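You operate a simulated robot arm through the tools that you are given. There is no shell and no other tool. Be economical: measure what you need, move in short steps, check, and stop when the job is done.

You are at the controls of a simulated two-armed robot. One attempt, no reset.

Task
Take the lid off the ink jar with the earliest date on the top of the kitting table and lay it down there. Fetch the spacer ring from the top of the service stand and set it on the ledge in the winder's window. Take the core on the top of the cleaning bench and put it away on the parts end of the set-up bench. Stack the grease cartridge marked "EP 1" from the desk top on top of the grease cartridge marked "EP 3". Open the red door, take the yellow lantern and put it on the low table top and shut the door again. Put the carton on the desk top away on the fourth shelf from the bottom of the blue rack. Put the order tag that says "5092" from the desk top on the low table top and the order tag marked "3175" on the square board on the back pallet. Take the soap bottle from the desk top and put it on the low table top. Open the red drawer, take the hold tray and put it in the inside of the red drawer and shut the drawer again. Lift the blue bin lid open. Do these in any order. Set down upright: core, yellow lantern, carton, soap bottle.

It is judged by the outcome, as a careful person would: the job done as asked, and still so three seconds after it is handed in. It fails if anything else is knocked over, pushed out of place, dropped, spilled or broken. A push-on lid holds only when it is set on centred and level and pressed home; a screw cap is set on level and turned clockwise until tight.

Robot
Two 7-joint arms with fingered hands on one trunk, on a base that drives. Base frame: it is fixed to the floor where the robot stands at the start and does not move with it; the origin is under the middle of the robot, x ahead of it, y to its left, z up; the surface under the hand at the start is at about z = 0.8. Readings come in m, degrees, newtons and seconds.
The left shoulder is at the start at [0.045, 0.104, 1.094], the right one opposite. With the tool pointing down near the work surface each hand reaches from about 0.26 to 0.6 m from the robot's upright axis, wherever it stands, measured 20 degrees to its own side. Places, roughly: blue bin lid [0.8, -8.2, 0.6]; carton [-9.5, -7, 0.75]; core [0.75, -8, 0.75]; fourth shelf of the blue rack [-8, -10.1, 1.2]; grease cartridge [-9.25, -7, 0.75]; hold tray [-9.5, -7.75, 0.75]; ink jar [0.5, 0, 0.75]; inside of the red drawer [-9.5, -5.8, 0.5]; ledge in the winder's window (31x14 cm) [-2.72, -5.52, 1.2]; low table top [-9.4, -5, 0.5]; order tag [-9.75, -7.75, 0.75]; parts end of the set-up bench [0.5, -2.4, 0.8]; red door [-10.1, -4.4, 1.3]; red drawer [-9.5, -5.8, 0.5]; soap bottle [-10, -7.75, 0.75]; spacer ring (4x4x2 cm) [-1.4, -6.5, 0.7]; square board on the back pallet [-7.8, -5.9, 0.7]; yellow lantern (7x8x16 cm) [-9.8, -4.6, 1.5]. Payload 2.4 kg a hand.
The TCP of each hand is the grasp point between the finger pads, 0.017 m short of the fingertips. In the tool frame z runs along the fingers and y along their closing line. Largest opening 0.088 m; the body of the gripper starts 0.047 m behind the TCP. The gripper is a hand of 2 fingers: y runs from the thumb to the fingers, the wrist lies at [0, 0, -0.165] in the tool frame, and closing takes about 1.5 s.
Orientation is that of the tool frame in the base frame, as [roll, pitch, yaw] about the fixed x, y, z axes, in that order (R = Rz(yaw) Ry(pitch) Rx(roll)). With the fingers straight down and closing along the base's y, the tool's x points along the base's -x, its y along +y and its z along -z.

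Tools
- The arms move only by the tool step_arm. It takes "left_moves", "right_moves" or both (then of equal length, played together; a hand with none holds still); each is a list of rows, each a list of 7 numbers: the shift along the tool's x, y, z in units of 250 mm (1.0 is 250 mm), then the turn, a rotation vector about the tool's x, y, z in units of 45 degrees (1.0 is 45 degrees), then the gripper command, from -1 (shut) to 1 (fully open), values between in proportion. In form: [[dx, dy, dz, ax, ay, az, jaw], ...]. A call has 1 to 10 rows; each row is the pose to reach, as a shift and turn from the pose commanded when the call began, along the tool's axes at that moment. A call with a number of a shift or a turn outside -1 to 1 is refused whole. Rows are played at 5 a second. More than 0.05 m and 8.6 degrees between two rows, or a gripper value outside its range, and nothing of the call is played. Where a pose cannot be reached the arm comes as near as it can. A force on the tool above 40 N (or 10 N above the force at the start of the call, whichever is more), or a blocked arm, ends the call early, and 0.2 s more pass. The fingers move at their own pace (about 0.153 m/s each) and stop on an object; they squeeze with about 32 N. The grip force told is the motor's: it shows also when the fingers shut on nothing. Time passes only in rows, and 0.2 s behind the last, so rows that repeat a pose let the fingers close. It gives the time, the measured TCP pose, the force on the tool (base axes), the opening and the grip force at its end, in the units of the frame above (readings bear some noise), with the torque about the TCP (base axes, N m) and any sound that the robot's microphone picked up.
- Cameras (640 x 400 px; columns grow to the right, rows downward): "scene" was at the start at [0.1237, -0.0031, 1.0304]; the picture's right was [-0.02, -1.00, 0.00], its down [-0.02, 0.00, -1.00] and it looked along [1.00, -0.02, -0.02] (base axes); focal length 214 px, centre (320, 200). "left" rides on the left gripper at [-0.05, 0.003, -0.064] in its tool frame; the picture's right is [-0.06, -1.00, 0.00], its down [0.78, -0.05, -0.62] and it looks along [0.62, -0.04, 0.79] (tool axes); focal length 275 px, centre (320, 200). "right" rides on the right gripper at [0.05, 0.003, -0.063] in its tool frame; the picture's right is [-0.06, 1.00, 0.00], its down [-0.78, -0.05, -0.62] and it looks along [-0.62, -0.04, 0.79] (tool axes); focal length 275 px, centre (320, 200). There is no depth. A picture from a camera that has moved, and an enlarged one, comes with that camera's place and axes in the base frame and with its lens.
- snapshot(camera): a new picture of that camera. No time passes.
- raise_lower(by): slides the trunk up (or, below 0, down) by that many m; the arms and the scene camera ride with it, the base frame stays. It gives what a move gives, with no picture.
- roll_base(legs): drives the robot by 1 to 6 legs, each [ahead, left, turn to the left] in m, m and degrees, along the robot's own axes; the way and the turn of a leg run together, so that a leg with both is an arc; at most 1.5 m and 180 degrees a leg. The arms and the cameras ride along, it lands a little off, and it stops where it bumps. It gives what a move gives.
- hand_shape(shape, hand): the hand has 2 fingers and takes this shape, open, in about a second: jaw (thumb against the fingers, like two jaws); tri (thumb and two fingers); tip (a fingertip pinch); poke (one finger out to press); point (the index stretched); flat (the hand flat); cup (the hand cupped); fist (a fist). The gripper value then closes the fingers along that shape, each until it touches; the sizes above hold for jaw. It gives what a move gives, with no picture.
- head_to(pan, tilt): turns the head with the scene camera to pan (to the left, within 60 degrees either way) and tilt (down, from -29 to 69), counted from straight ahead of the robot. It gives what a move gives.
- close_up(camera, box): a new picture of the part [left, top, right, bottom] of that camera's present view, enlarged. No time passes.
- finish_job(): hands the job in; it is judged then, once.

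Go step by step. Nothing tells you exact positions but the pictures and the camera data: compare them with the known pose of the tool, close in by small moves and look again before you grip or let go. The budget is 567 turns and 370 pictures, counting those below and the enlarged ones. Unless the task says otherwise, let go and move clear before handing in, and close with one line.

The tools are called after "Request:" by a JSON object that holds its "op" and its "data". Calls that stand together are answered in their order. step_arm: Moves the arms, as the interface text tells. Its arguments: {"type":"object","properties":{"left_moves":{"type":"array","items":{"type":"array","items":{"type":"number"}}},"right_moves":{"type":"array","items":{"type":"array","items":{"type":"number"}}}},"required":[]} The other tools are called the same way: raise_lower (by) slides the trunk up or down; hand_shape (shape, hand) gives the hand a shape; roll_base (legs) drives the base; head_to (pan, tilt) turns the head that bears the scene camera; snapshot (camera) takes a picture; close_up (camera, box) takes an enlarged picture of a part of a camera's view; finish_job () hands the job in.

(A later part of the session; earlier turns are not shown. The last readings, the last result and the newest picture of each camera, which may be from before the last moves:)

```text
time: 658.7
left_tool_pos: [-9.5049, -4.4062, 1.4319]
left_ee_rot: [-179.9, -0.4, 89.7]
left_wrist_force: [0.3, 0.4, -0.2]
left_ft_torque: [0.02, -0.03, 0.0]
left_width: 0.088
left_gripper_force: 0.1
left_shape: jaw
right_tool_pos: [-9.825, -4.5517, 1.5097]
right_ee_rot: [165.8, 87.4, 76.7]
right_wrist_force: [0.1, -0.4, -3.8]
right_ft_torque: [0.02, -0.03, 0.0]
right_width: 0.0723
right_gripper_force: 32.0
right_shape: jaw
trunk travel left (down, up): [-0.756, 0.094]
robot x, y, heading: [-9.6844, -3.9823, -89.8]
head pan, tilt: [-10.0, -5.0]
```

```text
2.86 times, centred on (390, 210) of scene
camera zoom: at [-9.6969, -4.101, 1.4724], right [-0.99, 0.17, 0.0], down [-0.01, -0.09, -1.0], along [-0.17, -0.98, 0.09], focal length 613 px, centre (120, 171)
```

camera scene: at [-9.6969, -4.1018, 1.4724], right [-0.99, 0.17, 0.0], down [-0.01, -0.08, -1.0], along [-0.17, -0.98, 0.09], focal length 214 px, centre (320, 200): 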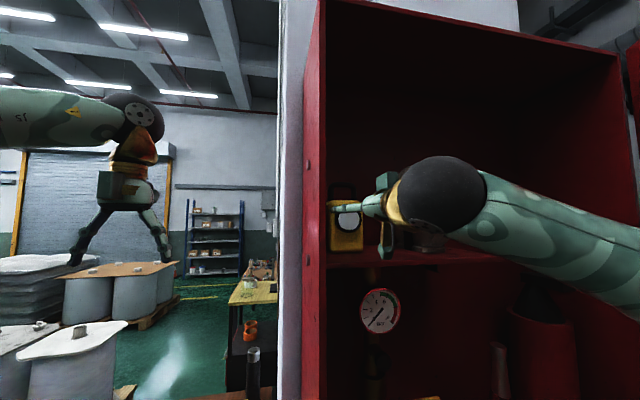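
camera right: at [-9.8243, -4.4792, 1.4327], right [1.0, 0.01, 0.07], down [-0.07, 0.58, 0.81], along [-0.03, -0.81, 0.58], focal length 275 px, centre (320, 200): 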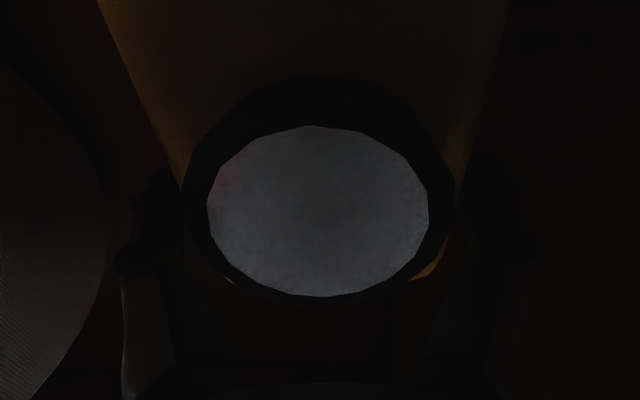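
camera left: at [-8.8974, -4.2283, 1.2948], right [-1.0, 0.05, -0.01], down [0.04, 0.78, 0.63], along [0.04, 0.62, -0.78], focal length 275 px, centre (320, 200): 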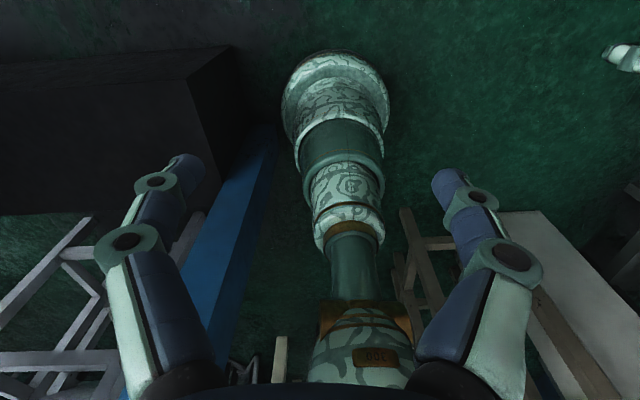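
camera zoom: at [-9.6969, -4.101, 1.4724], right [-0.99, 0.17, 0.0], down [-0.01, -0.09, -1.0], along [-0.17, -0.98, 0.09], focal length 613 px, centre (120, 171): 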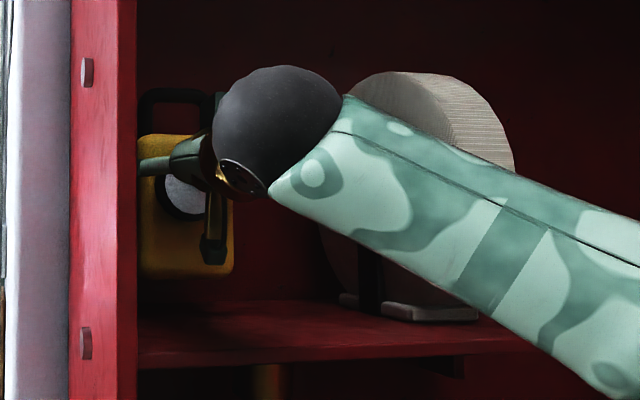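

Lantern held and lifted. I back out, step left to the low table's end, and lower the trunk.

Request:
{"op": "roll_base", "data": {"legs": [[-0.33, 0, 0], [0, 0.35, 0]]}}

Request:
{"op": "raise_lower", "data": {"by": -0.4}}

Request:
{"op": "raise_lower", "data": {"by": -0.3}}

Request:
{"op": "head_to", "data": {"pan": -5, "tilt": 20}}

Request:
{"op": "snapshot", "data": {"camera": "scene"}}

```text
time: 662.8
left_tool_pos: [-9.1565, -4.079, 1.4322]
left_ee_rot: [-179.8, -0.2, 89.5]
left_wrist_force: [0.1, 0.2, -0.5]
left_ft_torque: [0.02, 0.0, 0.0]
left_width: 0.0881
left_gripper_force: 0.1
left_shape: jaw
right_tool_pos: [-9.4768, -4.2246, 1.5093]
right_ee_rot: [166.1, 87.5, 76.9]
right_wrist_force: [0.5, 0.5, -3.9]
right_ft_torque: [0.06, 0.05, 0.02]
right_width: 0.072
right_gripper_force: 32.2
right_shape: jaw
trunk travel left (down, up): [-0.756, 0.094]
robot x, y, heading: [-9.3328, -3.6586, -90.3]
head pan, tilt: [-10.0, -5.0]
```

```text
time: 666.6
left_tool_pos: [-9.1568, -4.0785, 1.0322]
left_ee_rot: [-179.8, -0.3, 89.5]
left_wrist_force: [0.4, 0.2, 0.2]
left_ft_torque: [0.0, 0.0, -0.03]
left_width: 0.0881
left_gripper_force: 0.2
left_shape: jaw
right_tool_pos: [-9.4789, -4.2242, 1.111]
right_ee_rot: [165.8, 87.4, 76.6]
right_wrist_force: [0.3, 0.6, -3.9]
right_ft_torque: [0.07, -0.01, -0.05]
right_width: 0.0722
right_gripper_force: 32.0
right_shape: jaw
trunk travel left (down, up): [-0.356, 0.494]
robot x, y, heading: [-9.3299, -3.6602, -90.3]
head pan, tilt: [-10.0, -5.0]
```

```text
time: 669.6
left_tool_pos: [-9.1561, -4.0779, 0.7327]
left_ee_rot: [-179.9, -0.2, 89.4]
left_wrist_force: [0.0, -0.3, -0.5]
left_ft_torque: [-0.02, -0.02, 0.0]
left_width: 0.088
left_gripper_force: 0.0
left_shape: jaw
right_tool_pos: [-9.4778, -4.2242, 0.8108]
right_ee_rot: [165.4, 87.4, 76.2]
right_wrist_force: [-0.6, 1.1, -3.7]
right_ft_torque: [0.05, 0.02, 0.01]
right_width: 0.0721
right_gripper_force: 31.8
right_shape: jaw
trunk travel left (down, up): [-0.056, 0.794]
robot x, y, heading: [-9.3324, -3.657, -90.1]
head pan, tilt: [-10.0, -5.0]
```

```text
time: 670.5
left_tool_pos: [-9.1572, -4.0783, 0.7314]
left_ee_rot: [-179.8, -0.3, 89.5]
left_wrist_force: [0.6, -0.2, -0.2]
left_ft_torque: [-0.01, -0.02, -0.02]
left_width: 0.0882
left_gripper_force: 0.0
left_shape: jaw
right_tool_pos: [-9.4789, -4.2235, 0.8109]
right_ee_rot: [165.5, 87.4, 76.3]
right_wrist_force: [-0.4, 0.8, -4.0]
right_ft_torque: [0.01, -0.02, -0.02]
right_width: 0.0721
right_gripper_force: 32.4
right_shape: jaw
trunk travel left (down, up): [-0.056, 0.794]
robot x, y, heading: [-9.333, -3.6567, -90.2]
head pan, tilt: [-5.0, 20.0]
```

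```text
142 pictures are left
camera scene: at [-9.3407, -3.7989, 0.7342], right [-1.0, 0.09, 0.0], down [0.03, 0.34, -0.94], along [-0.08, -0.94, -0.34], focal length 214 px, centre (320, 200)
```

scene: 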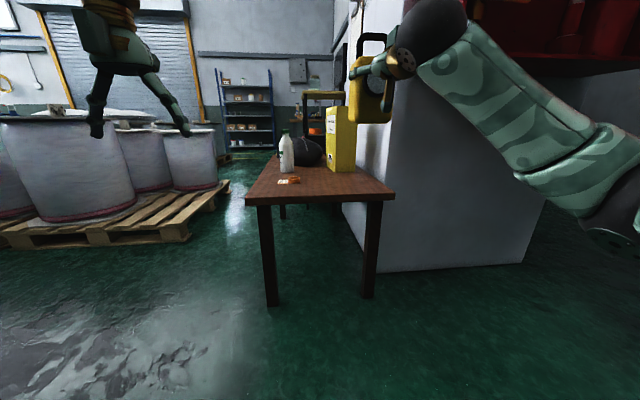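

Request:
{"op": "roll_base", "data": {"legs": [[0, 0.045, 0], [0.34, 0, 0]]}}

Request:
{"op": "step_arm", "data": {"right_moves": [[0.15, 0, 0, 0, 0, 0, -1], [0.3, 0, 0, 0, 0, 0, -1], [0.45, 0, 0, 0, 0, 0, -1], [0.6, 0, 0, 0, 0, 0, -1], [0.75, 0, 0, 0, 0, 0, -1]]}}

Request:
{"op": "snapshot", "data": {"camera": "scene"}}

```text
time: 673.2
left_tool_pos: [-9.1105, -4.4239, 0.733]
left_ee_rot: [-179.9, -0.3, 89.6]
left_wrist_force: [0.2, -0.3, 0.3]
left_ft_torque: [-0.05, 0.02, 0.0]
left_width: 0.0883
left_gripper_force: 0.1
left_shape: jaw
right_tool_pos: [-9.4338, -4.5682, 0.8103]
right_ee_rot: [165.5, 87.5, 76.3]
right_wrist_force: [0.4, 0.5, -4.8]
right_ft_torque: [0.04, 0.0, -0.01]
right_width: 0.0717
right_gripper_force: 32.1
right_shape: jaw
trunk travel left (down, up): [-0.056, 0.794]
robot x, y, heading: [-9.2891, -4.0025, -90.0]
head pan, tilt: [-5.0, 20.0]
```

```text
time: 674.4
left_tool_pos: [-9.1126, -4.4238, 0.7323]
left_ee_rot: [-179.8, -0.2, 89.6]
left_wrist_force: [0.2, -0.9, 0.0]
left_ft_torque: [0.03, -0.01, -0.02]
left_width: 0.0878
left_gripper_force: 0.0
left_shape: jaw
right_tool_pos: [-9.4309, -4.5591, 0.622]
right_ee_rot: [165.2, 87.4, 76.2]
right_wrist_force: [0.0, 1.0, -3.7]
right_ft_torque: [0.08, -0.01, -0.01]
right_width: 0.0718
right_gripper_force: 32.3
right_shape: jaw
trunk travel left (down, up): [-0.056, 0.794]
robot x, y, heading: [-9.2894, -4.0019, -89.9]
head pan, tilt: [-5.0, 20.0]
```

```text
141 pictures are left
camera scene: at [-9.2957, -4.1434, 0.7341], right [-1.0, 0.09, 0.0], down [0.03, 0.34, -0.94], along [-0.08, -0.94, -0.34], focal length 214 px, centre (320, 200)
```

scene: 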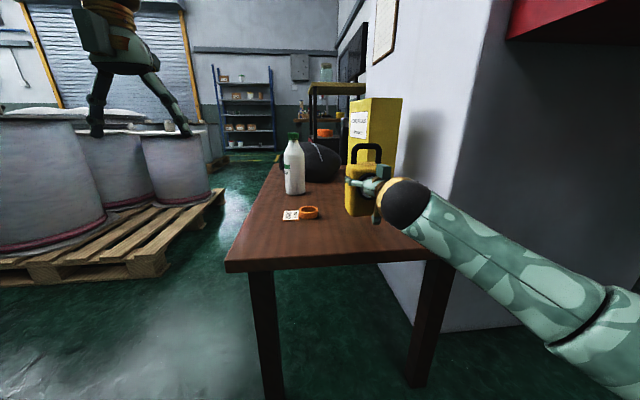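

Request:
{"op": "step_arm", "data": {"right_moves": [[0.06, 0, 0, 0, 0, 0, -1], [0.11, 0, 0, 0, 0, 0, -1], [0.14, 0, 0, 0, 0, 0, -1], [0.16, 0, 0, 0, 0, 0, -1]]}}

Request:
{"op": "close_up", "data": {"camera": "scene", "box": [280, 120, 440, 250]}}

```text
time: 675.4
left_tool_pos: [-9.1106, -4.4237, 0.732]
left_ee_rot: [-179.8, -0.3, 89.6]
left_wrist_force: [-0.1, -0.8, 0.6]
left_ft_torque: [-0.02, 0.04, -0.02]
left_width: 0.088
left_gripper_force: 0.0
left_shape: jaw
right_tool_pos: [-9.4306, -4.5586, 0.582]
right_ee_rot: [166.0, 87.4, 77.0]
right_wrist_force: [-0.2, -0.6, -4.1]
right_ft_torque: [0.06, 0.02, 0.02]
right_width: 0.0719
right_gripper_force: 32.0
right_shape: jaw
trunk travel left (down, up): [-0.056, 0.794]
robot x, y, heading: [-9.2885, -4.0031, -90.0]
head pan, tilt: [-5.0, 20.0]
```

```text
3.08 times, centred on (360, 185) of scene
camera zoom: at [-9.2957, -4.1434, 0.7341], right [-1.0, 0.09, 0.0], down [0.03, 0.34, -0.94], along [-0.08, -0.94, -0.34], focal length 660 px, centre (197, 246)
```

zoom: 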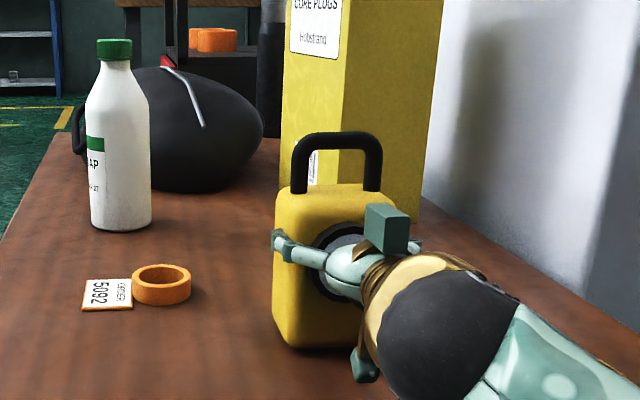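

Request:
{"op": "step_arm", "data": {"right_moves": [[0.012, 0, 0, 0, 0, 0, -1], [0.022, 0, 0, 0, 0, 0, -1], [0.03, 0, 0, 0, 0, 0, -1]]}}

```text
time: 676.2
left_tool_pos: [-9.1105, -4.422, 0.7337]
left_ee_rot: [-179.8, -0.3, 89.6]
left_wrist_force: [-0.1, -0.1, -0.4]
left_ft_torque: [-0.03, -0.04, 0.03]
left_width: 0.088
left_gripper_force: 0.0
left_shape: jaw
right_tool_pos: [-9.4305, -4.5582, 0.5777]
right_ee_rot: [164.2, 87.9, 75.1]
right_wrist_force: [-3.0, -2.7, 15.0]
right_ft_torque: [-0.08, 0.06, 0.03]
right_width: 0.0717
right_gripper_force: 31.6
right_shape: jaw
trunk travel left (down, up): [-0.056, 0.794]
robot x, y, heading: [-9.2878, -4.0063, -90.0]
head pan, tilt: [-5.0, 20.0]
```

Contact. Open and withdraw straight back.

Request:
{"op": "step_arm", "data": {"right_moves": [[-0.008, 0, 0, 0, 0, 0, -0.0], [-0.008, 0, 0, 0, 0, 0, 1], [-0.008, 0, 0, 0, 0, 0, 1], [-0.008, 0, -0.1, 0, 0, 0, 1], [-0.008, 0, -0.2, 0, 0, 0, 1]]}}

Request:
{"op": "roll_base", "data": {"legs": [[-0.25, 0, 0]]}}

Request:
{"op": "snapshot", "data": {"camera": "scene"}}

```text
time: 677.4
left_tool_pos: [-9.1107, -4.4223, 0.7318]
left_ee_rot: [-179.8, -0.4, 89.6]
left_wrist_force: [0.0, -0.8, -0.8]
left_ft_torque: [0.03, -0.01, 0.0]
left_width: 0.088
left_gripper_force: 0.0
left_shape: jaw
right_tool_pos: [-9.4323, -4.5077, 0.5795]
right_ee_rot: [166.7, 87.4, 77.6]
right_wrist_force: [0.2, 0.3, 0.2]
right_ft_torque: [0.02, -0.02, 0.0]
right_width: 0.0881
right_gripper_force: 0.0
right_shape: jaw
trunk travel left (down, up): [-0.056, 0.794]
robot x, y, heading: [-9.2867, -4.0037, -90.1]
head pan, tilt: [-5.0, 20.0]
```

```text
time: 679.2
left_tool_pos: [-9.1114, -4.1738, 0.7326]
left_ee_rot: [-179.7, -0.4, 89.7]
left_wrist_force: [-0.5, -0.1, -0.9]
left_ft_torque: [0.05, -0.03, 0.01]
left_width: 0.088
left_gripper_force: 0.0
left_shape: jaw
right_tool_pos: [-9.4322, -4.2595, 0.5798]
right_ee_rot: [165.6, 87.4, 76.5]
right_wrist_force: [0.0, -0.1, -0.8]
right_ft_torque: [0.04, -0.01, -0.01]
right_width: 0.088
right_gripper_force: 0.1
right_shape: jaw
trunk travel left (down, up): [-0.056, 0.794]
robot x, y, heading: [-9.2859, -3.7544, -89.6]
head pan, tilt: [-5.0, 20.0]
```

```text
139 pictures are left
camera scene: at [-9.2956, -3.8948, 0.7341], right [-1.0, 0.09, 0.0], down [0.03, 0.34, -0.94], along [-0.08, -0.94, -0.34], focal length 214 px, centre (320, 200)
```

scene: 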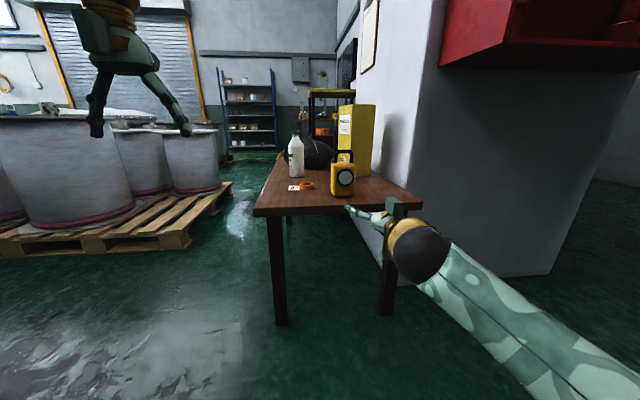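

Lantern stands upright on the low table. Next, shut the door: I restore the right hand, raise the trunk, and face -x again to push the door from its outer side with the left hand.

Request:
{"op": "step_arm", "data": {"right_moves": [[-0.1, 0, -0.05, 0, 0.19, 0, 1], [-0.2, 0, -0.1, 0, 0.38, 0, 1], [-0.3, 0, -0.15, 0, 0.57, 0, 1], [-0.4, 0, -0.2, 0, 0.76, 0, 1], [-0.5, 0, -0.25, 0, 0.95, 0, 1]]}}

Request:
{"op": "step_arm", "data": {"right_moves": [[0, 0, 0, 0, 0.19, 0, 1], [0, 0, 0, 0, 0.38, 0, 1], [0, 0, 0, 0, 0.57, 0, 1], [0, 0, 0, 0, 0.76, 0, 1], [0, 0, 0, 0, 0.95, 0, 1], [0, 0, 0, 0, 1.0, 0, 1]]}}

Request:
{"op": "raise_lower", "data": {"by": 0.4}}

Request:
{"op": "raise_lower", "data": {"by": 0.12}}

Request:
{"op": "roll_base", "data": {"legs": [[0.0, 0, -90], [0.25, -0.08, 0]]}}

Request:
{"op": "head_to", "data": {"pan": 5, "tilt": 8}}

Request:
{"op": "snapshot", "data": {"camera": "scene"}}

```text
time: 680.5
left_tool_pos: [-9.1106, -4.1728, 0.7313]
left_ee_rot: [-179.8, -0.3, 89.7]
left_wrist_force: [-0.2, -0.2, 0.6]
left_ft_torque: [-0.02, 0.02, 0.02]
left_width: 0.0881
left_gripper_force: 0.0
left_shape: jaw
right_tool_pos: [-9.4335, -4.2019, 0.708]
right_ee_rot: [179.2, 44.7, 90.4]
right_wrist_force: [0.0, -0.6, -1.0]
right_ft_torque: [-0.04, -0.01, 0.01]
right_width: 0.0879
right_gripper_force: 0.0
right_shape: jaw
trunk travel left (down, up): [-0.056, 0.794]
robot x, y, heading: [-9.2903, -3.7572, -89.9]
head pan, tilt: [-5.0, 20.0]
```

```text
time: 681.9
left_tool_pos: [-9.1107, -4.1738, 0.732]
left_ee_rot: [-179.8, -0.4, 89.7]
left_wrist_force: [-0.1, 0.6, 0.6]
left_ft_torque: [0.01, -0.01, 0.01]
left_width: 0.088
left_gripper_force: 0.1
left_shape: jaw
right_tool_pos: [-9.4338, -4.2009, 0.7071]
right_ee_rot: [179.3, -0.4, 90.9]
right_wrist_force: [-0.6, -0.4, -0.2]
right_ft_torque: [-0.01, 0.0, 0.01]
right_width: 0.088
right_gripper_force: 0.1
right_shape: jaw
trunk travel left (down, up): [-0.056, 0.794]
robot x, y, heading: [-9.287, -3.7554, -90.0]
head pan, tilt: [-5.0, 20.0]
```

```text
time: 685.7
left_tool_pos: [-9.1104, -4.1759, 1.1318]
left_ee_rot: [-179.8, -0.3, 89.8]
left_wrist_force: [0.0, 1.0, 0.1]
left_ft_torque: [0.01, -0.02, 0.02]
left_width: 0.088
left_gripper_force: 0.0
left_shape: jaw
right_tool_pos: [-9.4333, -4.204, 1.1086]
right_ee_rot: [179.3, -0.3, 91.0]
right_wrist_force: [0.1, -0.1, 0.4]
right_ft_torque: [-0.03, 0.03, 0.03]
right_width: 0.088
right_gripper_force: 0.1
right_shape: jaw
trunk travel left (down, up): [-0.456, 0.394]
robot x, y, heading: [-9.2903, -3.757, -89.9]
head pan, tilt: [-5.0, 20.0]
```

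```text
time: 687.2
left_tool_pos: [-9.111, -4.1754, 1.2525]
left_ee_rot: [-179.8, -0.4, 89.7]
left_wrist_force: [-0.9, 0.1, -0.3]
left_ft_torque: [0.0, 0.03, -0.02]
left_width: 0.0879
left_gripper_force: 0.1
left_shape: jaw
right_tool_pos: [-9.4338, -4.2029, 1.2268]
right_ee_rot: [179.3, -0.3, 90.9]
right_wrist_force: [0.3, 0.5, 0.3]
right_ft_torque: [-0.04, 0.01, 0.0]
right_width: 0.0881
right_gripper_force: 0.0
right_shape: jaw
trunk travel left (down, up): [-0.576, 0.274]
robot x, y, heading: [-9.2868, -3.7538, -90.0]
head pan, tilt: [-5.0, 20.0]
```

```text
time: 692.9
left_tool_pos: [-9.9584, -3.8517, 1.2511]
left_ee_rot: [-179.8, -0.4, -0.6]
left_wrist_force: [-0.9, -0.4, -0.5]
left_ft_torque: [-0.01, 0.0, -0.03]
left_width: 0.0879
left_gripper_force: 0.0
left_shape: jaw
right_tool_pos: [-9.9852, -3.5271, 1.2267]
right_ee_rot: [179.2, -0.3, 0.5]
right_wrist_force: [-0.1, 0.2, -0.6]
right_ft_torque: [-0.01, 0.0, -0.02]
right_width: 0.0881
right_gripper_force: 0.1
right_shape: jaw
trunk travel left (down, up): [-0.576, 0.274]
robot x, y, heading: [-9.5399, -3.6744, 179.9]
head pan, tilt: [-5.0, 20.0]
```

```text
time: 693.6
left_tool_pos: [-9.9571, -3.8514, 1.2531]
left_ee_rot: [-179.7, -0.3, -0.5]
left_wrist_force: [-0.3, -0.4, 0.9]
left_ft_torque: [0.0, 0.01, 0.02]
left_width: 0.0882
left_gripper_force: 0.0
left_shape: jaw
right_tool_pos: [-9.9864, -3.5283, 1.2258]
right_ee_rot: [179.4, -0.3, 0.6]
right_wrist_force: [0.3, 0.1, 0.0]
right_ft_torque: [-0.02, 0.0, -0.01]
right_width: 0.0879
right_gripper_force: 0.1
right_shape: jaw
trunk travel left (down, up): [-0.576, 0.274]
robot x, y, heading: [-9.5358, -3.6785, 179.7]
head pan, tilt: [5.0, 8.0]
```

```text
138 pictures are left
camera scene: at [-9.657, -3.6848, 1.2716], right [-0.08, 1.0, 0.0], down [0.14, 0.01, -0.99], along [-0.99, -0.08, -0.14], focal length 214 px, centre (320, 200)
```

scene: 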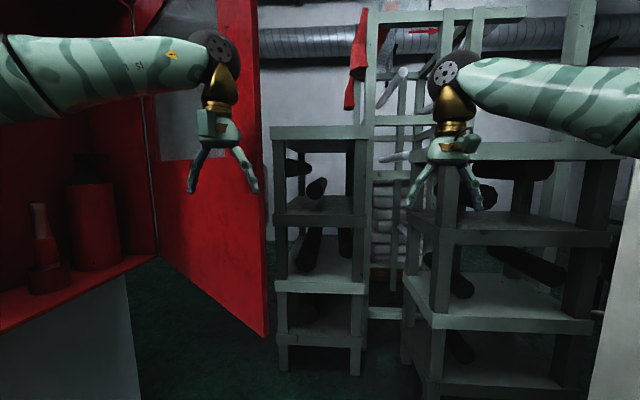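

Request:
{"op": "step_arm", "data": {"left_moves": [[0.05, -0.12, 0, 0, 0, 0, -1], [0.05, -0.26, 0, 0, 0, 0, -1], [0.05, -0.4, 0, 0, 0, 0, -1], [0.05, -0.46, 0, 0, 0, 0, -1]]}}

Request:
{"op": "roll_base", "data": {"legs": [[0.11, 0, 0]]}}

Request:
{"op": "snapshot", "data": {"camera": "scene"}}

```text
time: 694.6
left_tool_pos: [-9.9433, -3.736, 1.2508]
left_ee_rot: [-179.8, -0.3, -0.6]
left_wrist_force: [0.4, -0.1, 0.1]
left_ft_torque: [0.02, 0.01, -0.01]
left_width: 0.0001
left_gripper_force: 32.2
left_shape: jaw
right_tool_pos: [-9.9839, -3.5274, 1.2273]
right_ee_rot: [179.2, -0.3, 0.5]
right_wrist_force: [-1.2, 0.4, 0.5]
right_ft_torque: [-0.01, 0.0, 0.01]
right_width: 0.088
right_gripper_force: 0.0
right_shape: jaw
trunk travel left (down, up): [-0.576, 0.274]
robot x, y, heading: [-9.5376, -3.6758, 179.5]
head pan, tilt: [5.0, 8.0]
```

```text
time: 695.8
left_tool_pos: [-10.0551, -3.7352, 1.2518]
left_ee_rot: [-179.8, -0.4, -0.7]
left_wrist_force: [0.3, -0.3, 0.5]
left_ft_torque: [-0.01, -0.03, 0.01]
left_width: 0.0
left_gripper_force: 32.0
left_shape: jaw
right_tool_pos: [-10.0964, -3.5273, 1.2272]
right_ee_rot: [179.4, -0.2, 0.5]
right_wrist_force: [0.1, 0.6, -0.3]
right_ft_torque: [0.0, -0.01, 0.0]
right_width: 0.0881
right_gripper_force: 0.0
right_shape: jaw
trunk travel left (down, up): [-0.576, 0.274]
robot x, y, heading: [-9.6517, -3.673, 179.9]
head pan, tilt: [5.0, 8.0]
```

```text
137 pictures are left
camera scene: at [-9.7691, -3.684, 1.2715], right [-0.08, 1.0, 0.0], down [0.14, 0.01, -0.99], along [-0.99, -0.08, -0.14], focal length 214 px, centre (320, 200)
```

scene: 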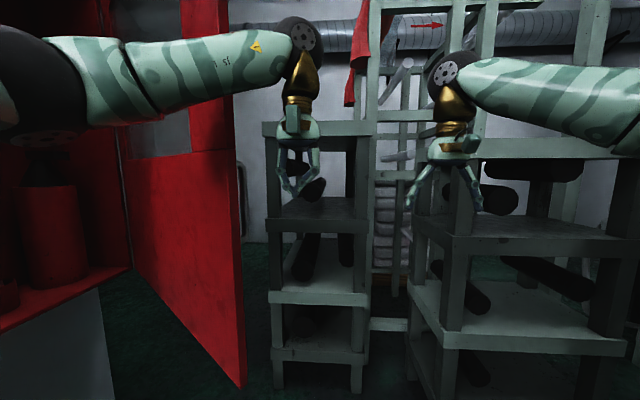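

Request:
{"op": "step_arm", "data": {"left_moves": [[-0.12, -0.04, 0, 0, 0, 0, -1], [-0.24, -0.04, 0, 0, 0, 0, -1], [-0.36, -0.04, 0, 0, 0, 0, -1]]}}

Request:
{"op": "roll_base", "data": {"legs": [[0, 0.15, 0]]}}

Request:
{"op": "snapshot", "data": {"camera": "scene"}}

```text
time: 696.6
left_tool_pos: [-10.1441, -3.7231, 1.2498]
left_ee_rot: [-179.9, -0.3, -0.8]
left_wrist_force: [0.1, -0.2, 0.1]
left_ft_torque: [0.04, 0.01, 0.03]
left_width: 0.0
left_gripper_force: 32.0
left_shape: jaw
right_tool_pos: [-10.0959, -3.5258, 1.2276]
right_ee_rot: [179.3, -0.4, 0.5]
right_wrist_force: [-0.2, -0.3, 0.5]
right_ft_torque: [-0.03, -0.02, -0.01]
right_width: 0.0881
right_gripper_force: 0.0
right_shape: jaw
trunk travel left (down, up): [-0.576, 0.274]
robot x, y, heading: [-9.6439, -3.6714, 179.7]
head pan, tilt: [5.0, 8.0]
```

```text
time: 697.6
left_tool_pos: [-10.135, -3.7309, 1.2503]
left_ee_rot: [179.5, -0.3, -3.9]
left_wrist_force: [-0.3, -0.4, -1.1]
left_ft_torque: [0.01, -0.04, 0.01]
left_width: 0.0002
left_gripper_force: 31.8
left_shape: jaw
right_tool_pos: [-10.0876, -3.5481, 1.2297]
right_ee_rot: [178.8, 0.1, -0.6]
right_wrist_force: [0.3, -0.3, -0.3]
right_ft_torque: [0.04, -0.02, 0.02]
right_width: 0.0881
right_gripper_force: 0.0
right_shape: jaw
trunk travel left (down, up): [-0.576, 0.274]
robot x, y, heading: [-9.653, -3.7159, 178.6]
head pan, tilt: [5.0, 8.0]
stopped in leg 1: the robot was blocked; the commanded pose is now the measured one
```

```text
136 pictures are left
camera scene: at [-9.7627, -3.7117, 1.2726], right [-0.06, 1.0, -0.01], down [0.13, 0.0, -0.99], along [-0.99, -0.06, -0.13], focal length 214 px, centre (320, 200)
```

scene: 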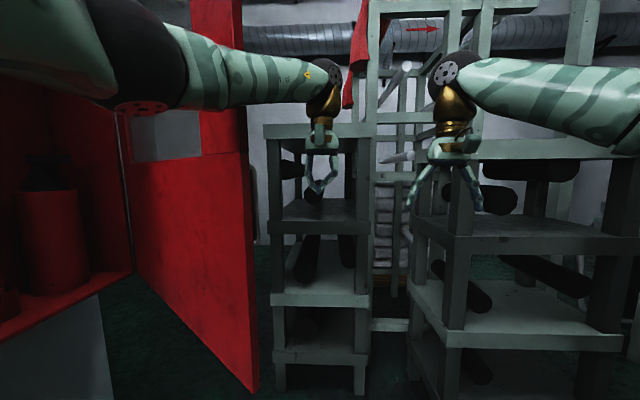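

The left elbow is on the wrong side of the door now. I back off, tuck the left arm close, and use the right hand pointing forward, with its elbow on the outer side.

Request:
{"op": "roll_base", "data": {"legs": [[-0.2, -0.06, 1]]}}

Request:
{"op": "step_arm", "data": {"left_moves": [[0.12, 0.05, 0, 0, 0, 0, -1], [0.26, 0.1, 0, 0, 0, 0, -1], [0.4, 0.15, 0, 0, 0, 0, -1], [0.54, 0.2, 0, 0, 0, 0, -1], [0.66, 0.25, 0, 0, 0, 0, -1]], "right_moves": [[-0.04, 0.05, 0, 0, -0.19, 0, -1], [-0.08, 0.1, 0, 0, -0.38, 0, -1], [-0.12, 0.15, 0, 0, -0.57, 0, -1], [-0.16, 0.2, 0, 0, -0.76, 0, -1], [-0.2, 0.25, 0, 0, -0.95, 0, -1]]}}

Request:
{"op": "step_arm", "data": {"right_moves": [[0, 0.06, 0, 0, -0.19, 0, -1], [0, 0.12, 0, 0, -0.38, 0, -1], [0, 0.2, 0, 0, -0.57, 0, -1], [0, 0.28, 0, 0, -0.76, 0, -1], [0, 0.34, 0, 0, -0.95, 0, -1]]}}

Request:
{"op": "snapshot", "data": {"camera": "scene"}}

```text
time: 699.2
left_tool_pos: [-9.9405, -3.6969, 1.2475]
left_ee_rot: [180.0, -0.7, -2.2]
left_wrist_force: [0.0, -0.4, 0.0]
left_ft_torque: [0.0, -0.02, 0.0]
left_width: 0.0002
left_gripper_force: 31.9
left_shape: jaw
right_tool_pos: [-9.8963, -3.51, 1.2272]
right_ee_rot: [179.4, -0.2, 0.7]
right_wrist_force: [0.3, -0.8, 0.6]
right_ft_torque: [0.02, 0.01, -0.01]
right_width: 0.0881
right_gripper_force: 0.1
right_shape: jaw
trunk travel left (down, up): [-0.576, 0.274]
robot x, y, heading: [-9.4506, -3.6583, 179.8]
head pan, tilt: [5.0, 8.0]
```

```text
time: 700.4
left_tool_pos: [-9.7779, -3.7676, 1.2478]
left_ee_rot: [-179.9, -0.7, -2.1]
left_wrist_force: [0.3, 0.0, 0.8]
left_ft_torque: [0.02, -0.03, -0.03]
left_width: 0.0003
left_gripper_force: 31.6
left_shape: jaw
right_tool_pos: [-9.9455, -3.5746, 1.2296]
right_ee_rot: [179.2, 42.7, 0.0]
right_wrist_force: [0.0, -0.1, 0.4]
right_ft_torque: [-0.02, 0.05, 0.05]
right_width: 0.0
right_gripper_force: 32.5
right_shape: jaw
trunk travel left (down, up): [-0.576, 0.274]
robot x, y, heading: [-9.446, -3.6573, 180.1]
head pan, tilt: [5.0, 8.0]
```

```text
time: 701.6
left_tool_pos: [-9.7785, -3.7673, 1.2486]
left_ee_rot: [-179.9, -0.7, -2.3]
left_wrist_force: [0.1, -0.3, 0.1]
left_ft_torque: [-0.01, 0.01, 0.03]
left_width: 0.0
left_gripper_force: 32.1
left_shape: jaw
right_tool_pos: [-9.9435, -3.6595, 1.2272]
right_ee_rot: [172.2, 85.3, -7.1]
right_wrist_force: [0.8, 0.6, -0.1]
right_ft_torque: [0.01, 0.03, -0.03]
right_width: 0.0
right_gripper_force: 32.1
right_shape: jaw
trunk travel left (down, up): [-0.576, 0.274]
robot x, y, heading: [-9.4486, -3.6608, 179.6]
head pan, tilt: [5.0, 8.0]
```

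```text
135 pictures are left
camera scene: at [-9.5684, -3.6668, 1.2717], right [-0.08, 1.0, 0.0], down [0.14, 0.01, -0.99], along [-0.99, -0.08, -0.14], focal length 214 px, centre (320, 200)
```

scene: 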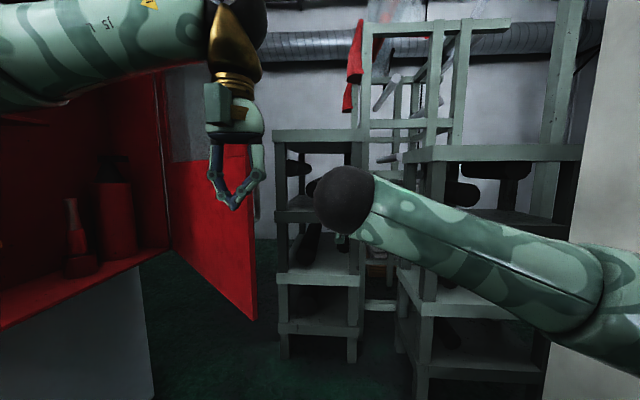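

Request:
{"op": "step_arm", "data": {"left_moves": [[0.1, 0, 0, 0, 0, 0, -1], [0.2, 0, 0, 0, 0, 0, -1], [0.3, 0, 0, 0, 0, 0, -1], [0.3, 0, 0, 0, 0, 0, -1]], "right_moves": [[0, 0, 0.15, 0, 0, 0, -1], [0, 0, 0.3, 0, 0, 0, -1], [0, 0, 0.45, 0, 0, 0, -1], [0, 0, 0.6, 0, 0, 0, -1]]}}

Request:
{"op": "roll_base", "data": {"legs": [[0, 0.3, 0]]}}

Request:
{"op": "snapshot", "data": {"camera": "scene"}}

```text
time: 702.6
left_tool_pos: [-9.7045, -3.7718, 1.2493]
left_ee_rot: [180.0, -0.8, -2.2]
left_wrist_force: [-0.9, 0.2, 0.0]
left_ft_torque: [0.04, 0.0, -0.02]
left_width: 0.0
left_gripper_force: 32.1
left_shape: jaw
right_tool_pos: [-10.0915, -3.6596, 1.216]
right_ee_rot: [171.8, 85.1, -7.4]
right_wrist_force: [-1.2, -0.1, 0.2]
right_ft_torque: [-0.01, 0.01, 0.03]
right_width: 0.0
right_gripper_force: 32.2
right_shape: jaw
trunk travel left (down, up): [-0.576, 0.274]
robot x, y, heading: [-9.4519, -3.657, 180.1]
head pan, tilt: [5.0, 8.0]
```

```text
time: 704.2
left_tool_pos: [-9.7034, -3.9639, 1.2493]
left_ee_rot: [-180.0, -0.8, -2.6]
left_wrist_force: [0.9, 1.0, -0.4]
left_ft_torque: [0.0, -0.03, 0.0]
left_width: 0.0001
left_gripper_force: 32.4
left_shape: jaw
right_tool_pos: [-10.093, -3.8431, 1.2146]
right_ee_rot: [174.1, 85.0, -6.6]
right_wrist_force: [-0.5, 0.4, -0.3]
right_ft_torque: [0.01, 0.0, 0.03]
right_width: 0.0001
right_gripper_force: 32.8
right_shape: jaw
trunk travel left (down, up): [-0.576, 0.274]
robot x, y, heading: [-9.4527, -3.8502, 179.4]
head pan, tilt: [5.0, 8.0]
stopped in leg 1: the force on the tool passed its limit at 97 N (the readings are from after the stop); the commanded pose is now the measured one
```

```text
134 pictures are left
camera scene: at [-9.5692, -3.8607, 1.2718], right [-0.08, 1.0, 0.0], down [0.14, 0.01, -0.99], along [-0.99, -0.08, -0.14], focal length 214 px, centre (320, 200)
```

scene: 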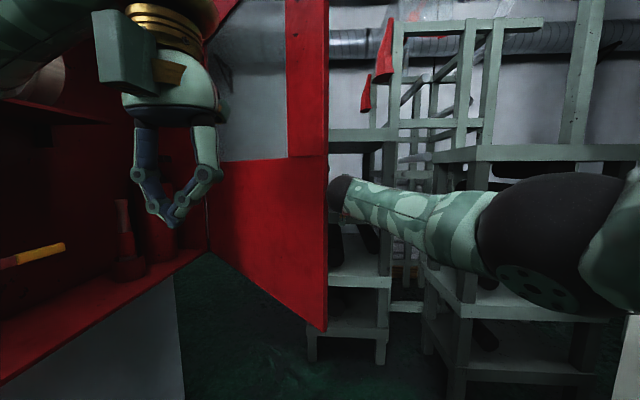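

The door is closing under the push. I continue in small steps.

Request:
{"op": "roll_base", "data": {"legs": [[0, 0.08, 0]]}}

Request:
{"op": "roll_base", "data": {"legs": [[0, 0.08, 0]]}}

Request:
{"op": "snapshot", "data": {"camera": "scene"}}

```text
time: 705.3
left_tool_pos: [-9.6986, -4.0199, 1.2526]
left_ee_rot: [179.8, -0.6, -3.1]
left_wrist_force: [-0.1, 0.5, -0.1]
left_ft_torque: [0.04, -0.03, 0.01]
left_width: 0.0
left_gripper_force: 32.1
left_shape: jaw
right_tool_pos: [-10.0904, -3.8853, 1.2143]
right_ee_rot: [174.2, 84.9, -8.3]
right_wrist_force: [-0.8, 0.4, 0.5]
right_ft_torque: [0.01, -0.03, 0.0]
right_width: 0.0
right_gripper_force: 32.0
right_shape: jaw
trunk travel left (down, up): [-0.576, 0.274]
robot x, y, heading: [-9.4518, -3.9125, 179.0]
head pan, tilt: [5.0, 8.0]
stopped in leg 1: the robot was blocked; the commanded pose is now the measured one
```

```text
time: 706.1
left_tool_pos: [-9.7056, -4.0305, 1.2525]
left_ee_rot: [179.7, -0.4, -4.7]
left_wrist_force: [0.5, 0.0, -0.7]
left_ft_torque: [-0.01, 0.0, -0.02]
left_width: 0.0
left_gripper_force: 31.6
left_shape: jaw
right_tool_pos: [-10.092, -3.8765, 1.2141]
right_ee_rot: [175.0, 84.8, -9.7]
right_wrist_force: [0.6, -0.1, -0.1]
right_ft_torque: [0.01, -0.01, -0.01]
right_width: 0.0002
right_gripper_force: 32.0
right_shape: jaw
trunk travel left (down, up): [-0.576, 0.274]
robot x, y, heading: [-9.453, -3.9294, 177.5]
head pan, tilt: [5.0, 8.0]
stopped in leg 1: the robot was blocked; the commanded pose is now the measured one
```

```text
133 pictures are left
camera scene: at [-9.5659, -3.9317, 1.2725], right [-0.04, 1.0, -0.01], down [0.13, 0.0, -0.99], along [-0.99, -0.04, -0.13], focal length 214 px, centre (320, 200)
```

scene: 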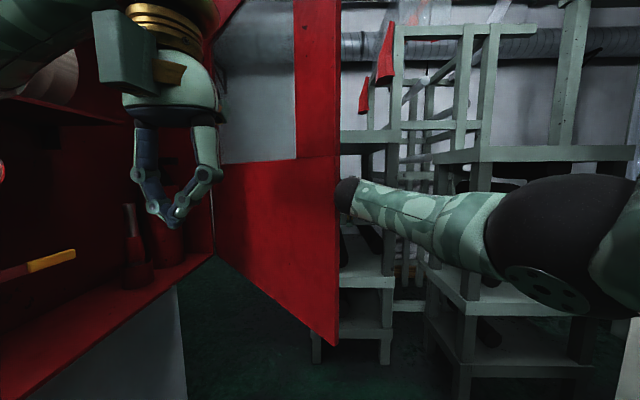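

Request:
{"op": "roll_base", "data": {"legs": [[-0.1, 0.0, 0]]}}

Request:
{"op": "snapshot", "data": {"camera": "scene"}}

```text
time: 706.9
left_tool_pos: [-9.6997, -4.0346, 1.2501]
left_ee_rot: [-180.0, -0.7, -4.7]
left_wrist_force: [1.0, 0.7, 0.1]
left_ft_torque: [0.0, 0.02, 0.0]
left_width: 0.0
left_gripper_force: 31.5
left_shape: jaw
right_tool_pos: [-10.088, -3.8796, 1.2109]
right_ee_rot: [178.4, 84.6, -6.3]
right_wrist_force: [-0.4, -0.1, -0.3]
right_ft_torque: [0.0, -0.02, -0.01]
right_width: 0.0004
right_gripper_force: 32.2
right_shape: jaw
trunk travel left (down, up): [-0.576, 0.274]
robot x, y, heading: [-9.4456, -3.9351, 177.3]
head pan, tilt: [5.0, 8.0]
stopped in leg 1: the robot was blocked; the commanded pose is now the measured one
```

```text
132 pictures are left
camera scene: at [-9.5614, -3.9365, 1.2719], right [-0.04, 1.0, 0.0], down [0.14, 0.0, -0.99], along [-0.99, -0.04, -0.14], focal length 214 px, centre (320, 200)
```

scene: 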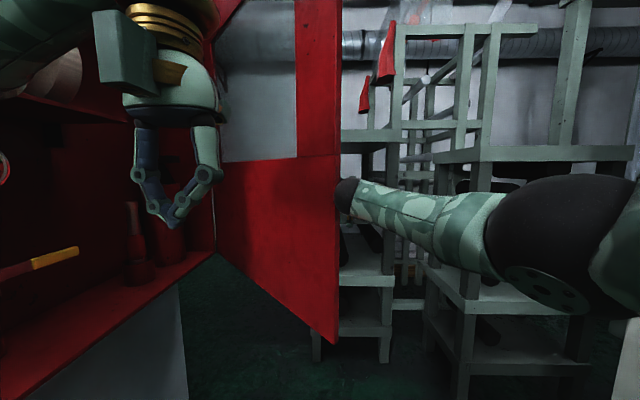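

Request:
{"op": "snapshot", "data": {"camera": "right"}}

Request:
{"op": "head_to", "data": {"pan": 50, "tilt": 15}}

Request:
{"op": "snapshot", "data": {"camera": "scene"}}

```text
131 pictures are left
camera right: at [-10.0209, -3.8889, 1.1669], right [-0.09, -0.99, 0.06], down [0.54, 0.01, 0.84], along [-0.83, 0.11, 0.54], focal length 275 px, centre (320, 200)
```

right: 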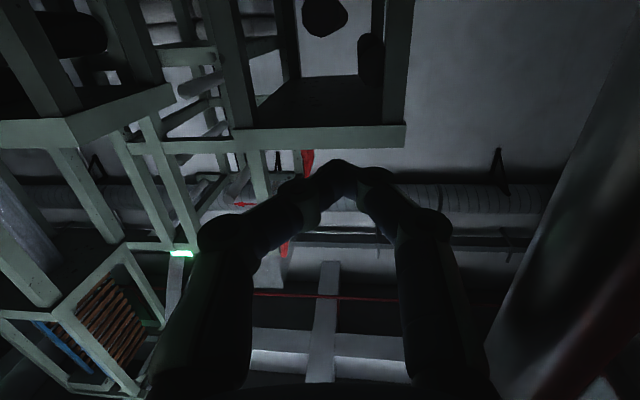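

```text
time: 708.0
left_tool_pos: [-9.7004, -4.0334, 1.2499]
left_ee_rot: [179.8, -0.7, -4.7]
left_wrist_force: [0.6, -0.8, 0.5]
left_ft_torque: [-0.01, -0.01, 0.02]
left_width: 0.0
left_gripper_force: 32.0
left_shape: jaw
right_tool_pos: [-10.0877, -3.8817, 1.2105]
right_ee_rot: [177.9, 84.6, -6.8]
right_wrist_force: [-0.2, 0.0, -0.2]
right_ft_torque: [-0.01, 0.01, 0.0]
right_width: 0.0001
right_gripper_force: 32.4
right_shape: jaw
trunk travel left (down, up): [-0.576, 0.274]
robot x, y, heading: [-9.4436, -3.9339, 177.3]
head pan, tilt: [50.0, 15.0]
```

```text
130 pictures are left
camera scene: at [-9.5331, -3.9997, 1.2589], right [-0.73, 0.69, 0.0], down [0.19, 0.2, -0.96], along [-0.66, -0.7, -0.27], focal length 214 px, centre (320, 200)
```

scene: 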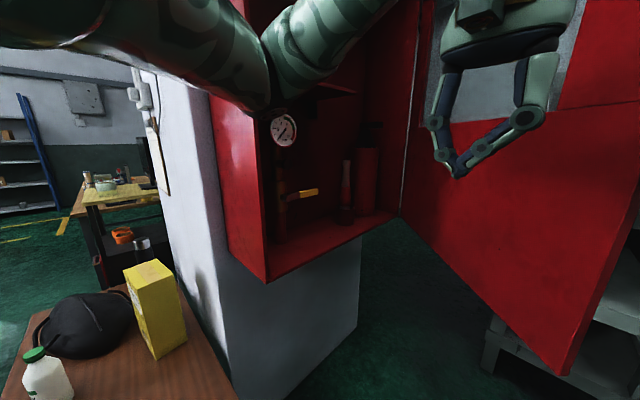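

The left elbow is inside the cabinet frame, which blocks. I free it by moving +y, then reposition to face the door from the front and push it shut with the right hand.

Request:
{"op": "roll_base", "data": {"legs": [[0, -0.25, 0]]}}

Request:
{"op": "roll_base", "data": {"legs": [[-0.15, 0, 3]]}}

Request:
{"op": "head_to", "data": {"pan": 20, "tilt": 10}}

Request:
{"op": "snapshot", "data": {"camera": "scene"}}

```text
time: 709.8
left_tool_pos: [-9.6911, -3.7849, 1.249]
left_ee_rot: [180.0, -1.0, -4.7]
left_wrist_force: [0.4, 0.0, -0.2]
left_ft_torque: [0.01, 0.02, 0.03]
left_width: 0.0001
left_gripper_force: 31.9
left_shape: jaw
right_tool_pos: [-10.0797, -3.6342, 1.2096]
right_ee_rot: [178.8, 84.6, -5.7]
right_wrist_force: [0.1, 0.2, -1.0]
right_ft_torque: [0.03, -0.02, 0.01]
right_width: 0.0
right_gripper_force: 32.1
right_shape: jaw
trunk travel left (down, up): [-0.576, 0.274]
robot x, y, heading: [-9.4356, -3.6807, 177.8]
head pan, tilt: [50.0, 15.0]
```

```text
time: 711.2
left_tool_pos: [-9.5332, -3.8015, 1.2496]
left_ee_rot: [-179.9, -0.9, -1.5]
left_wrist_force: [0.5, -0.2, -0.1]
left_ft_torque: [0.04, -0.01, -0.02]
left_width: 0.0
left_gripper_force: 32.0
left_shape: jaw
right_tool_pos: [-9.9292, -3.6724, 1.2105]
right_ee_rot: [179.1, 84.6, -2.2]
right_wrist_force: [-0.2, 0.0, -0.8]
right_ft_torque: [-0.01, 0.01, 0.0]
right_width: 0.0
right_gripper_force: 32.1
right_shape: jaw
trunk travel left (down, up): [-0.576, 0.274]
robot x, y, heading: [-9.2842, -3.6847, -179.2]
head pan, tilt: [50.0, 15.0]
```

```text
time: 712.2
left_tool_pos: [-9.5354, -3.8015, 1.2501]
left_ee_rot: [-179.9, -0.9, -1.5]
left_wrist_force: [0.3, 1.2, -0.2]
left_ft_torque: [-0.01, -0.01, -0.01]
left_width: 0.0
left_gripper_force: 32.1
left_shape: jaw
right_tool_pos: [-9.9299, -3.6717, 1.2098]
right_ee_rot: [179.2, 84.6, -2.2]
right_wrist_force: [-0.8, 0.0, 0.6]
right_ft_torque: [-0.01, 0.01, 0.02]
right_width: 0.0
right_gripper_force: 31.7
right_shape: jaw
trunk travel left (down, up): [-0.576, 0.274]
robot x, y, heading: [-9.2817, -3.6894, -179.5]
head pan, tilt: [20.0, 10.0]
```

```text
129 pictures are left
camera scene: at [-9.3713, -3.7567, 1.2593], right [-0.75, 0.66, 0.0], down [0.18, 0.2, -0.96], along [-0.64, -0.72, -0.27], focal length 214 px, centre (320, 200)
```

scene: 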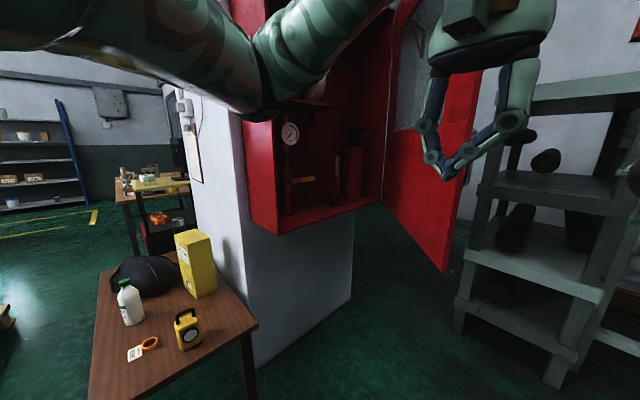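

Request:
{"op": "step_arm", "data": {"right_moves": [[0, 0, -0.12, 0, 0.19, 0, 1], [0, 0, -0.24, 0, 0.38, 0, 1], [0, 0, -0.36, 0, 0.57, 0, 1], [0, 0, -0.48, 0, 0.76, 0, 1], [0, 0, -0.6, 0, 0.95, 0, 1]]}}

Request:
{"op": "step_arm", "data": {"right_moves": [[0.05, 0, 0, 0, 0.19, 0, 1], [0.1, 0, 0, 0, 0.38, 0, 1], [0.15, 0, 0, 0, 0.57, 0, 1], [0.2, 0, 0, 0, 0.76, 0, 1], [0.25, 0, 0, 0, 0.93, 0, 1]]}}

Request:
{"op": "roll_base", "data": {"legs": [[0, 0, 89], [-0.2, 0, 0], [0, -0.45, 0]]}}

Request:
{"op": "head_to", "data": {"pan": -20, "tilt": 10}}

Request:
{"op": "snapshot", "data": {"camera": "scene"}}

```text
time: 713.4
left_tool_pos: [-9.534, -3.7998, 1.2507]
left_ee_rot: [-179.8, -0.9, -1.5]
left_wrist_force: [0.1, -0.1, 0.1]
left_ft_torque: [0.0, 0.0, 0.03]
left_width: 0.0
left_gripper_force: 32.2
left_shape: jaw
right_tool_pos: [-9.78, -3.6758, 1.2242]
right_ee_rot: [179.9, 41.6, -1.4]
right_wrist_force: [-0.2, -0.2, 0.4]
right_ft_torque: [-0.01, -0.01, -0.01]
right_width: 0.0878
right_gripper_force: 0.0
right_shape: jaw
trunk travel left (down, up): [-0.576, 0.274]
robot x, y, heading: [-9.2819, -3.6869, -179.6]
head pan, tilt: [20.0, 10.0]
```

```text
time: 714.6
left_tool_pos: [-9.5337, -3.8004, 1.2496]
left_ee_rot: [-180.0, -1.0, -1.5]
left_wrist_force: [0.1, 0.0, 0.2]
left_ft_torque: [-0.01, -0.03, -0.01]
left_width: 0.0
left_gripper_force: 31.9
left_shape: jaw
right_tool_pos: [-9.7357, -3.6761, 1.1834]
right_ee_rot: [179.9, -0.3, -1.5]
right_wrist_force: [0.2, 0.4, 0.8]
right_ft_torque: [-0.03, 0.01, 0.01]
right_width: 0.0881
right_gripper_force: 0.1
right_shape: jaw
trunk travel left (down, up): [-0.576, 0.274]
robot x, y, heading: [-9.2827, -3.6882, -179.3]
head pan, tilt: [20.0, 10.0]
```

```text
time: 722.2
left_tool_pos: [-9.6212, -3.7224, 1.2498]
left_ee_rot: [-180.0, -0.9, 85.2]
left_wrist_force: [1.2, 0.3, 0.5]
left_ft_torque: [-0.02, 0.0, -0.01]
left_width: 0.0
left_gripper_force: 32.3
left_shape: jaw
right_tool_pos: [-9.7565, -3.9144, 1.1822]
right_ee_rot: [179.9, -0.1, 85.3]
right_wrist_force: [-0.2, 1.1, -0.7]
right_ft_torque: [-0.02, 0.02, 0.02]
right_width: 0.088
right_gripper_force: 0.0
right_shape: jaw
trunk travel left (down, up): [-0.576, 0.274]
robot x, y, heading: [-9.7211, -3.4635, -92.6]
head pan, tilt: [20.0, 10.0]
```

```text
time: 723.2
left_tool_pos: [-9.6202, -3.7214, 1.2496]
left_ee_rot: [-179.8, -0.9, 85.1]
left_wrist_force: [0.3, 0.7, -0.7]
left_ft_torque: [0.01, 0.0, 0.02]
left_width: 0.0
left_gripper_force: 32.5
left_shape: jaw
right_tool_pos: [-9.7564, -3.9143, 1.181]
right_ee_rot: [180.0, -0.1, 85.3]
right_wrist_force: [-0.3, 0.0, -0.4]
right_ft_torque: [-0.02, 0.02, -0.04]
right_width: 0.0881
right_gripper_force: 0.0
right_shape: jaw
trunk travel left (down, up): [-0.576, 0.274]
robot x, y, heading: [-9.7208, -3.4632, -92.5]
head pan, tilt: [-20.0, 10.0]
```

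```text
128 pictures are left
camera scene: at [-9.663, -3.5649, 1.2586], right [-0.77, -0.63, 0.0], down [-0.18, 0.21, -0.96], along [0.61, -0.74, -0.28], focal length 214 px, centre (320, 200)
```

scene: 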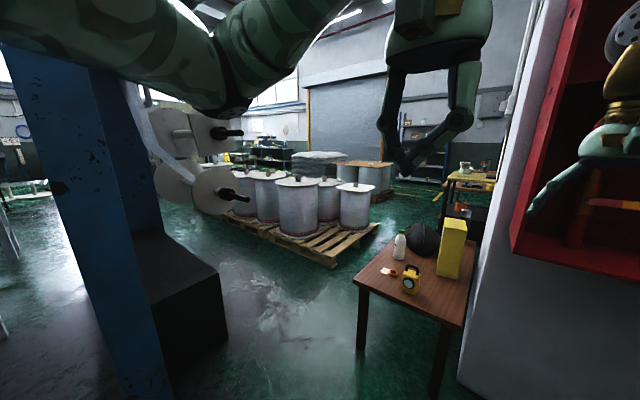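

The head appears stuck against the tucked left arm; I move the left hand out a bit and re-aim the head.

Request:
{"op": "step_arm", "data": {"left_moves": [[-0.12, 0.1, 0, 0, 0, 0, 1], [-0.24, 0.2, 0, 0, 0, 0, 1], [-0.36, 0.3, 0, 0, 0, 0, 1], [-0.44, 0.4, 0, 0, 0, 0, 1]]}}

Request:
{"op": "head_to", "data": {"pan": -10, "tilt": 10}}

Request:
{"op": "snapshot", "data": {"camera": "scene"}}

```text
time: 724.2
left_tool_pos: [-9.5308, -3.8414, 1.2478]
left_ee_rot: [-179.9, -0.9, 85.2]
left_wrist_force: [-0.5, -0.2, 0.0]
left_ft_torque: [-0.01, 0.0, 0.04]
left_width: 0.0881
left_gripper_force: 0.0
left_shape: jaw
right_tool_pos: [-9.7551, -3.9132, 1.1829]
right_ee_rot: [-180.0, -0.1, 85.2]
right_wrist_force: [-0.2, -0.3, 0.0]
right_ft_torque: [-0.03, 0.01, -0.01]
right_width: 0.088
right_gripper_force: 0.1
right_shape: jaw
trunk travel left (down, up): [-0.576, 0.274]
robot x, y, heading: [-9.7208, -3.4667, -92.5]
head pan, tilt: [-20.0, 10.0]
```

```text
time: 725.0
left_tool_pos: [-9.5309, -3.8414, 1.2481]
left_ee_rot: [-179.9, -0.9, 85.2]
left_wrist_force: [-0.4, 0.4, -0.2]
left_ft_torque: [0.0, 0.01, 0.02]
left_width: 0.088
left_gripper_force: 0.2
left_shape: jaw
right_tool_pos: [-9.756, -3.9138, 1.1824]
right_ee_rot: [179.9, -0.1, 85.4]
right_wrist_force: [0.7, 0.8, -0.2]
right_ft_torque: [0.01, -0.01, 0.01]
right_width: 0.0881
right_gripper_force: 0.1
right_shape: jaw
trunk travel left (down, up): [-0.576, 0.274]
robot x, y, heading: [-9.7216, -3.4676, -92.7]
head pan, tilt: [-10.0, 10.0]
```

```text
127 pictures are left
camera scene: at [-9.6605, -3.5628, 1.2584], right [-0.75, -0.66, 0.0], down [-0.18, 0.21, -0.96], along [0.63, -0.72, -0.28], focal length 214 px, centre (320, 200)
```

scene: 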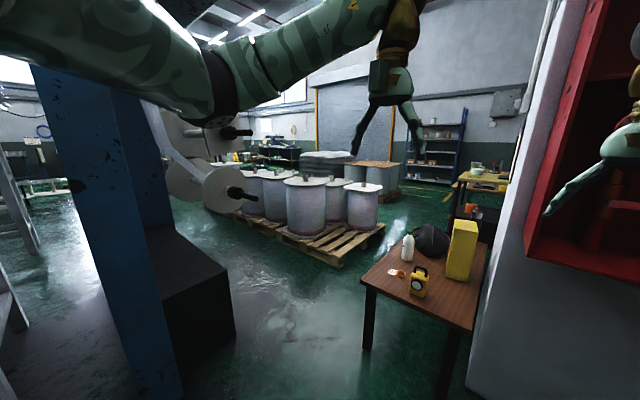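

Request:
{"op": "head_to", "data": {"pan": 55, "tilt": -10}}

Request:
{"op": "head_to", "data": {"pan": 0, "tilt": -10}}

Request:
{"op": "snapshot", "data": {"camera": "scene"}}

```text
time: 726.3
left_tool_pos: [-9.5311, -3.8409, 1.2473]
left_ee_rot: [-180.0, -0.9, 85.1]
left_wrist_force: [0.1, 1.0, 0.5]
left_ft_torque: [-0.01, -0.02, -0.05]
left_width: 0.0881
left_gripper_force: 0.0
left_shape: jaw
right_tool_pos: [-9.7574, -3.914, 1.183]
right_ee_rot: [179.9, 0.0, 85.2]
right_wrist_force: [0.8, -0.8, 0.2]
right_ft_torque: [-0.01, 0.01, 0.02]
right_width: 0.0879
right_gripper_force: 0.1
right_shape: jaw
trunk travel left (down, up): [-0.576, 0.274]
robot x, y, heading: [-9.7194, -3.4649, -92.7]
head pan, tilt: [55.0, -10.0]
```

```text
time: 727.6
left_tool_pos: [-9.5311, -3.8402, 1.2483]
left_ee_rot: [-179.9, -0.8, 85.3]
left_wrist_force: [-0.1, -0.2, 0.0]
left_ft_torque: [0.0, 0.0, -0.02]
left_width: 0.0878
left_gripper_force: 0.1
left_shape: jaw
right_tool_pos: [-9.7565, -3.9144, 1.1818]
right_ee_rot: [179.9, -0.1, 85.3]
right_wrist_force: [0.0, -0.1, 0.7]
right_ft_torque: [0.01, 0.0, 0.01]
right_width: 0.088
right_gripper_force: 0.1
right_shape: jaw
trunk travel left (down, up): [-0.576, 0.274]
robot x, y, heading: [-9.7234, -3.4647, -92.6]
head pan, tilt: [0.0, -10.0]
```

```text
126 pictures are left
camera scene: at [-9.6525, -3.5549, 1.261], right [-0.67, -0.75, 0.0], down [-0.19, 0.17, -0.97], along [0.72, -0.65, -0.25], focal length 214 px, centre (320, 200)
```

scene: 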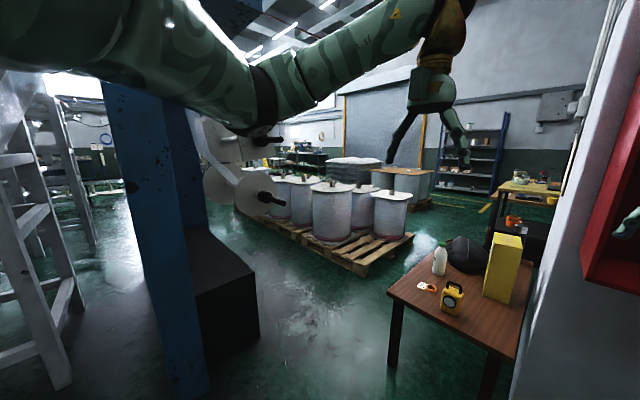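

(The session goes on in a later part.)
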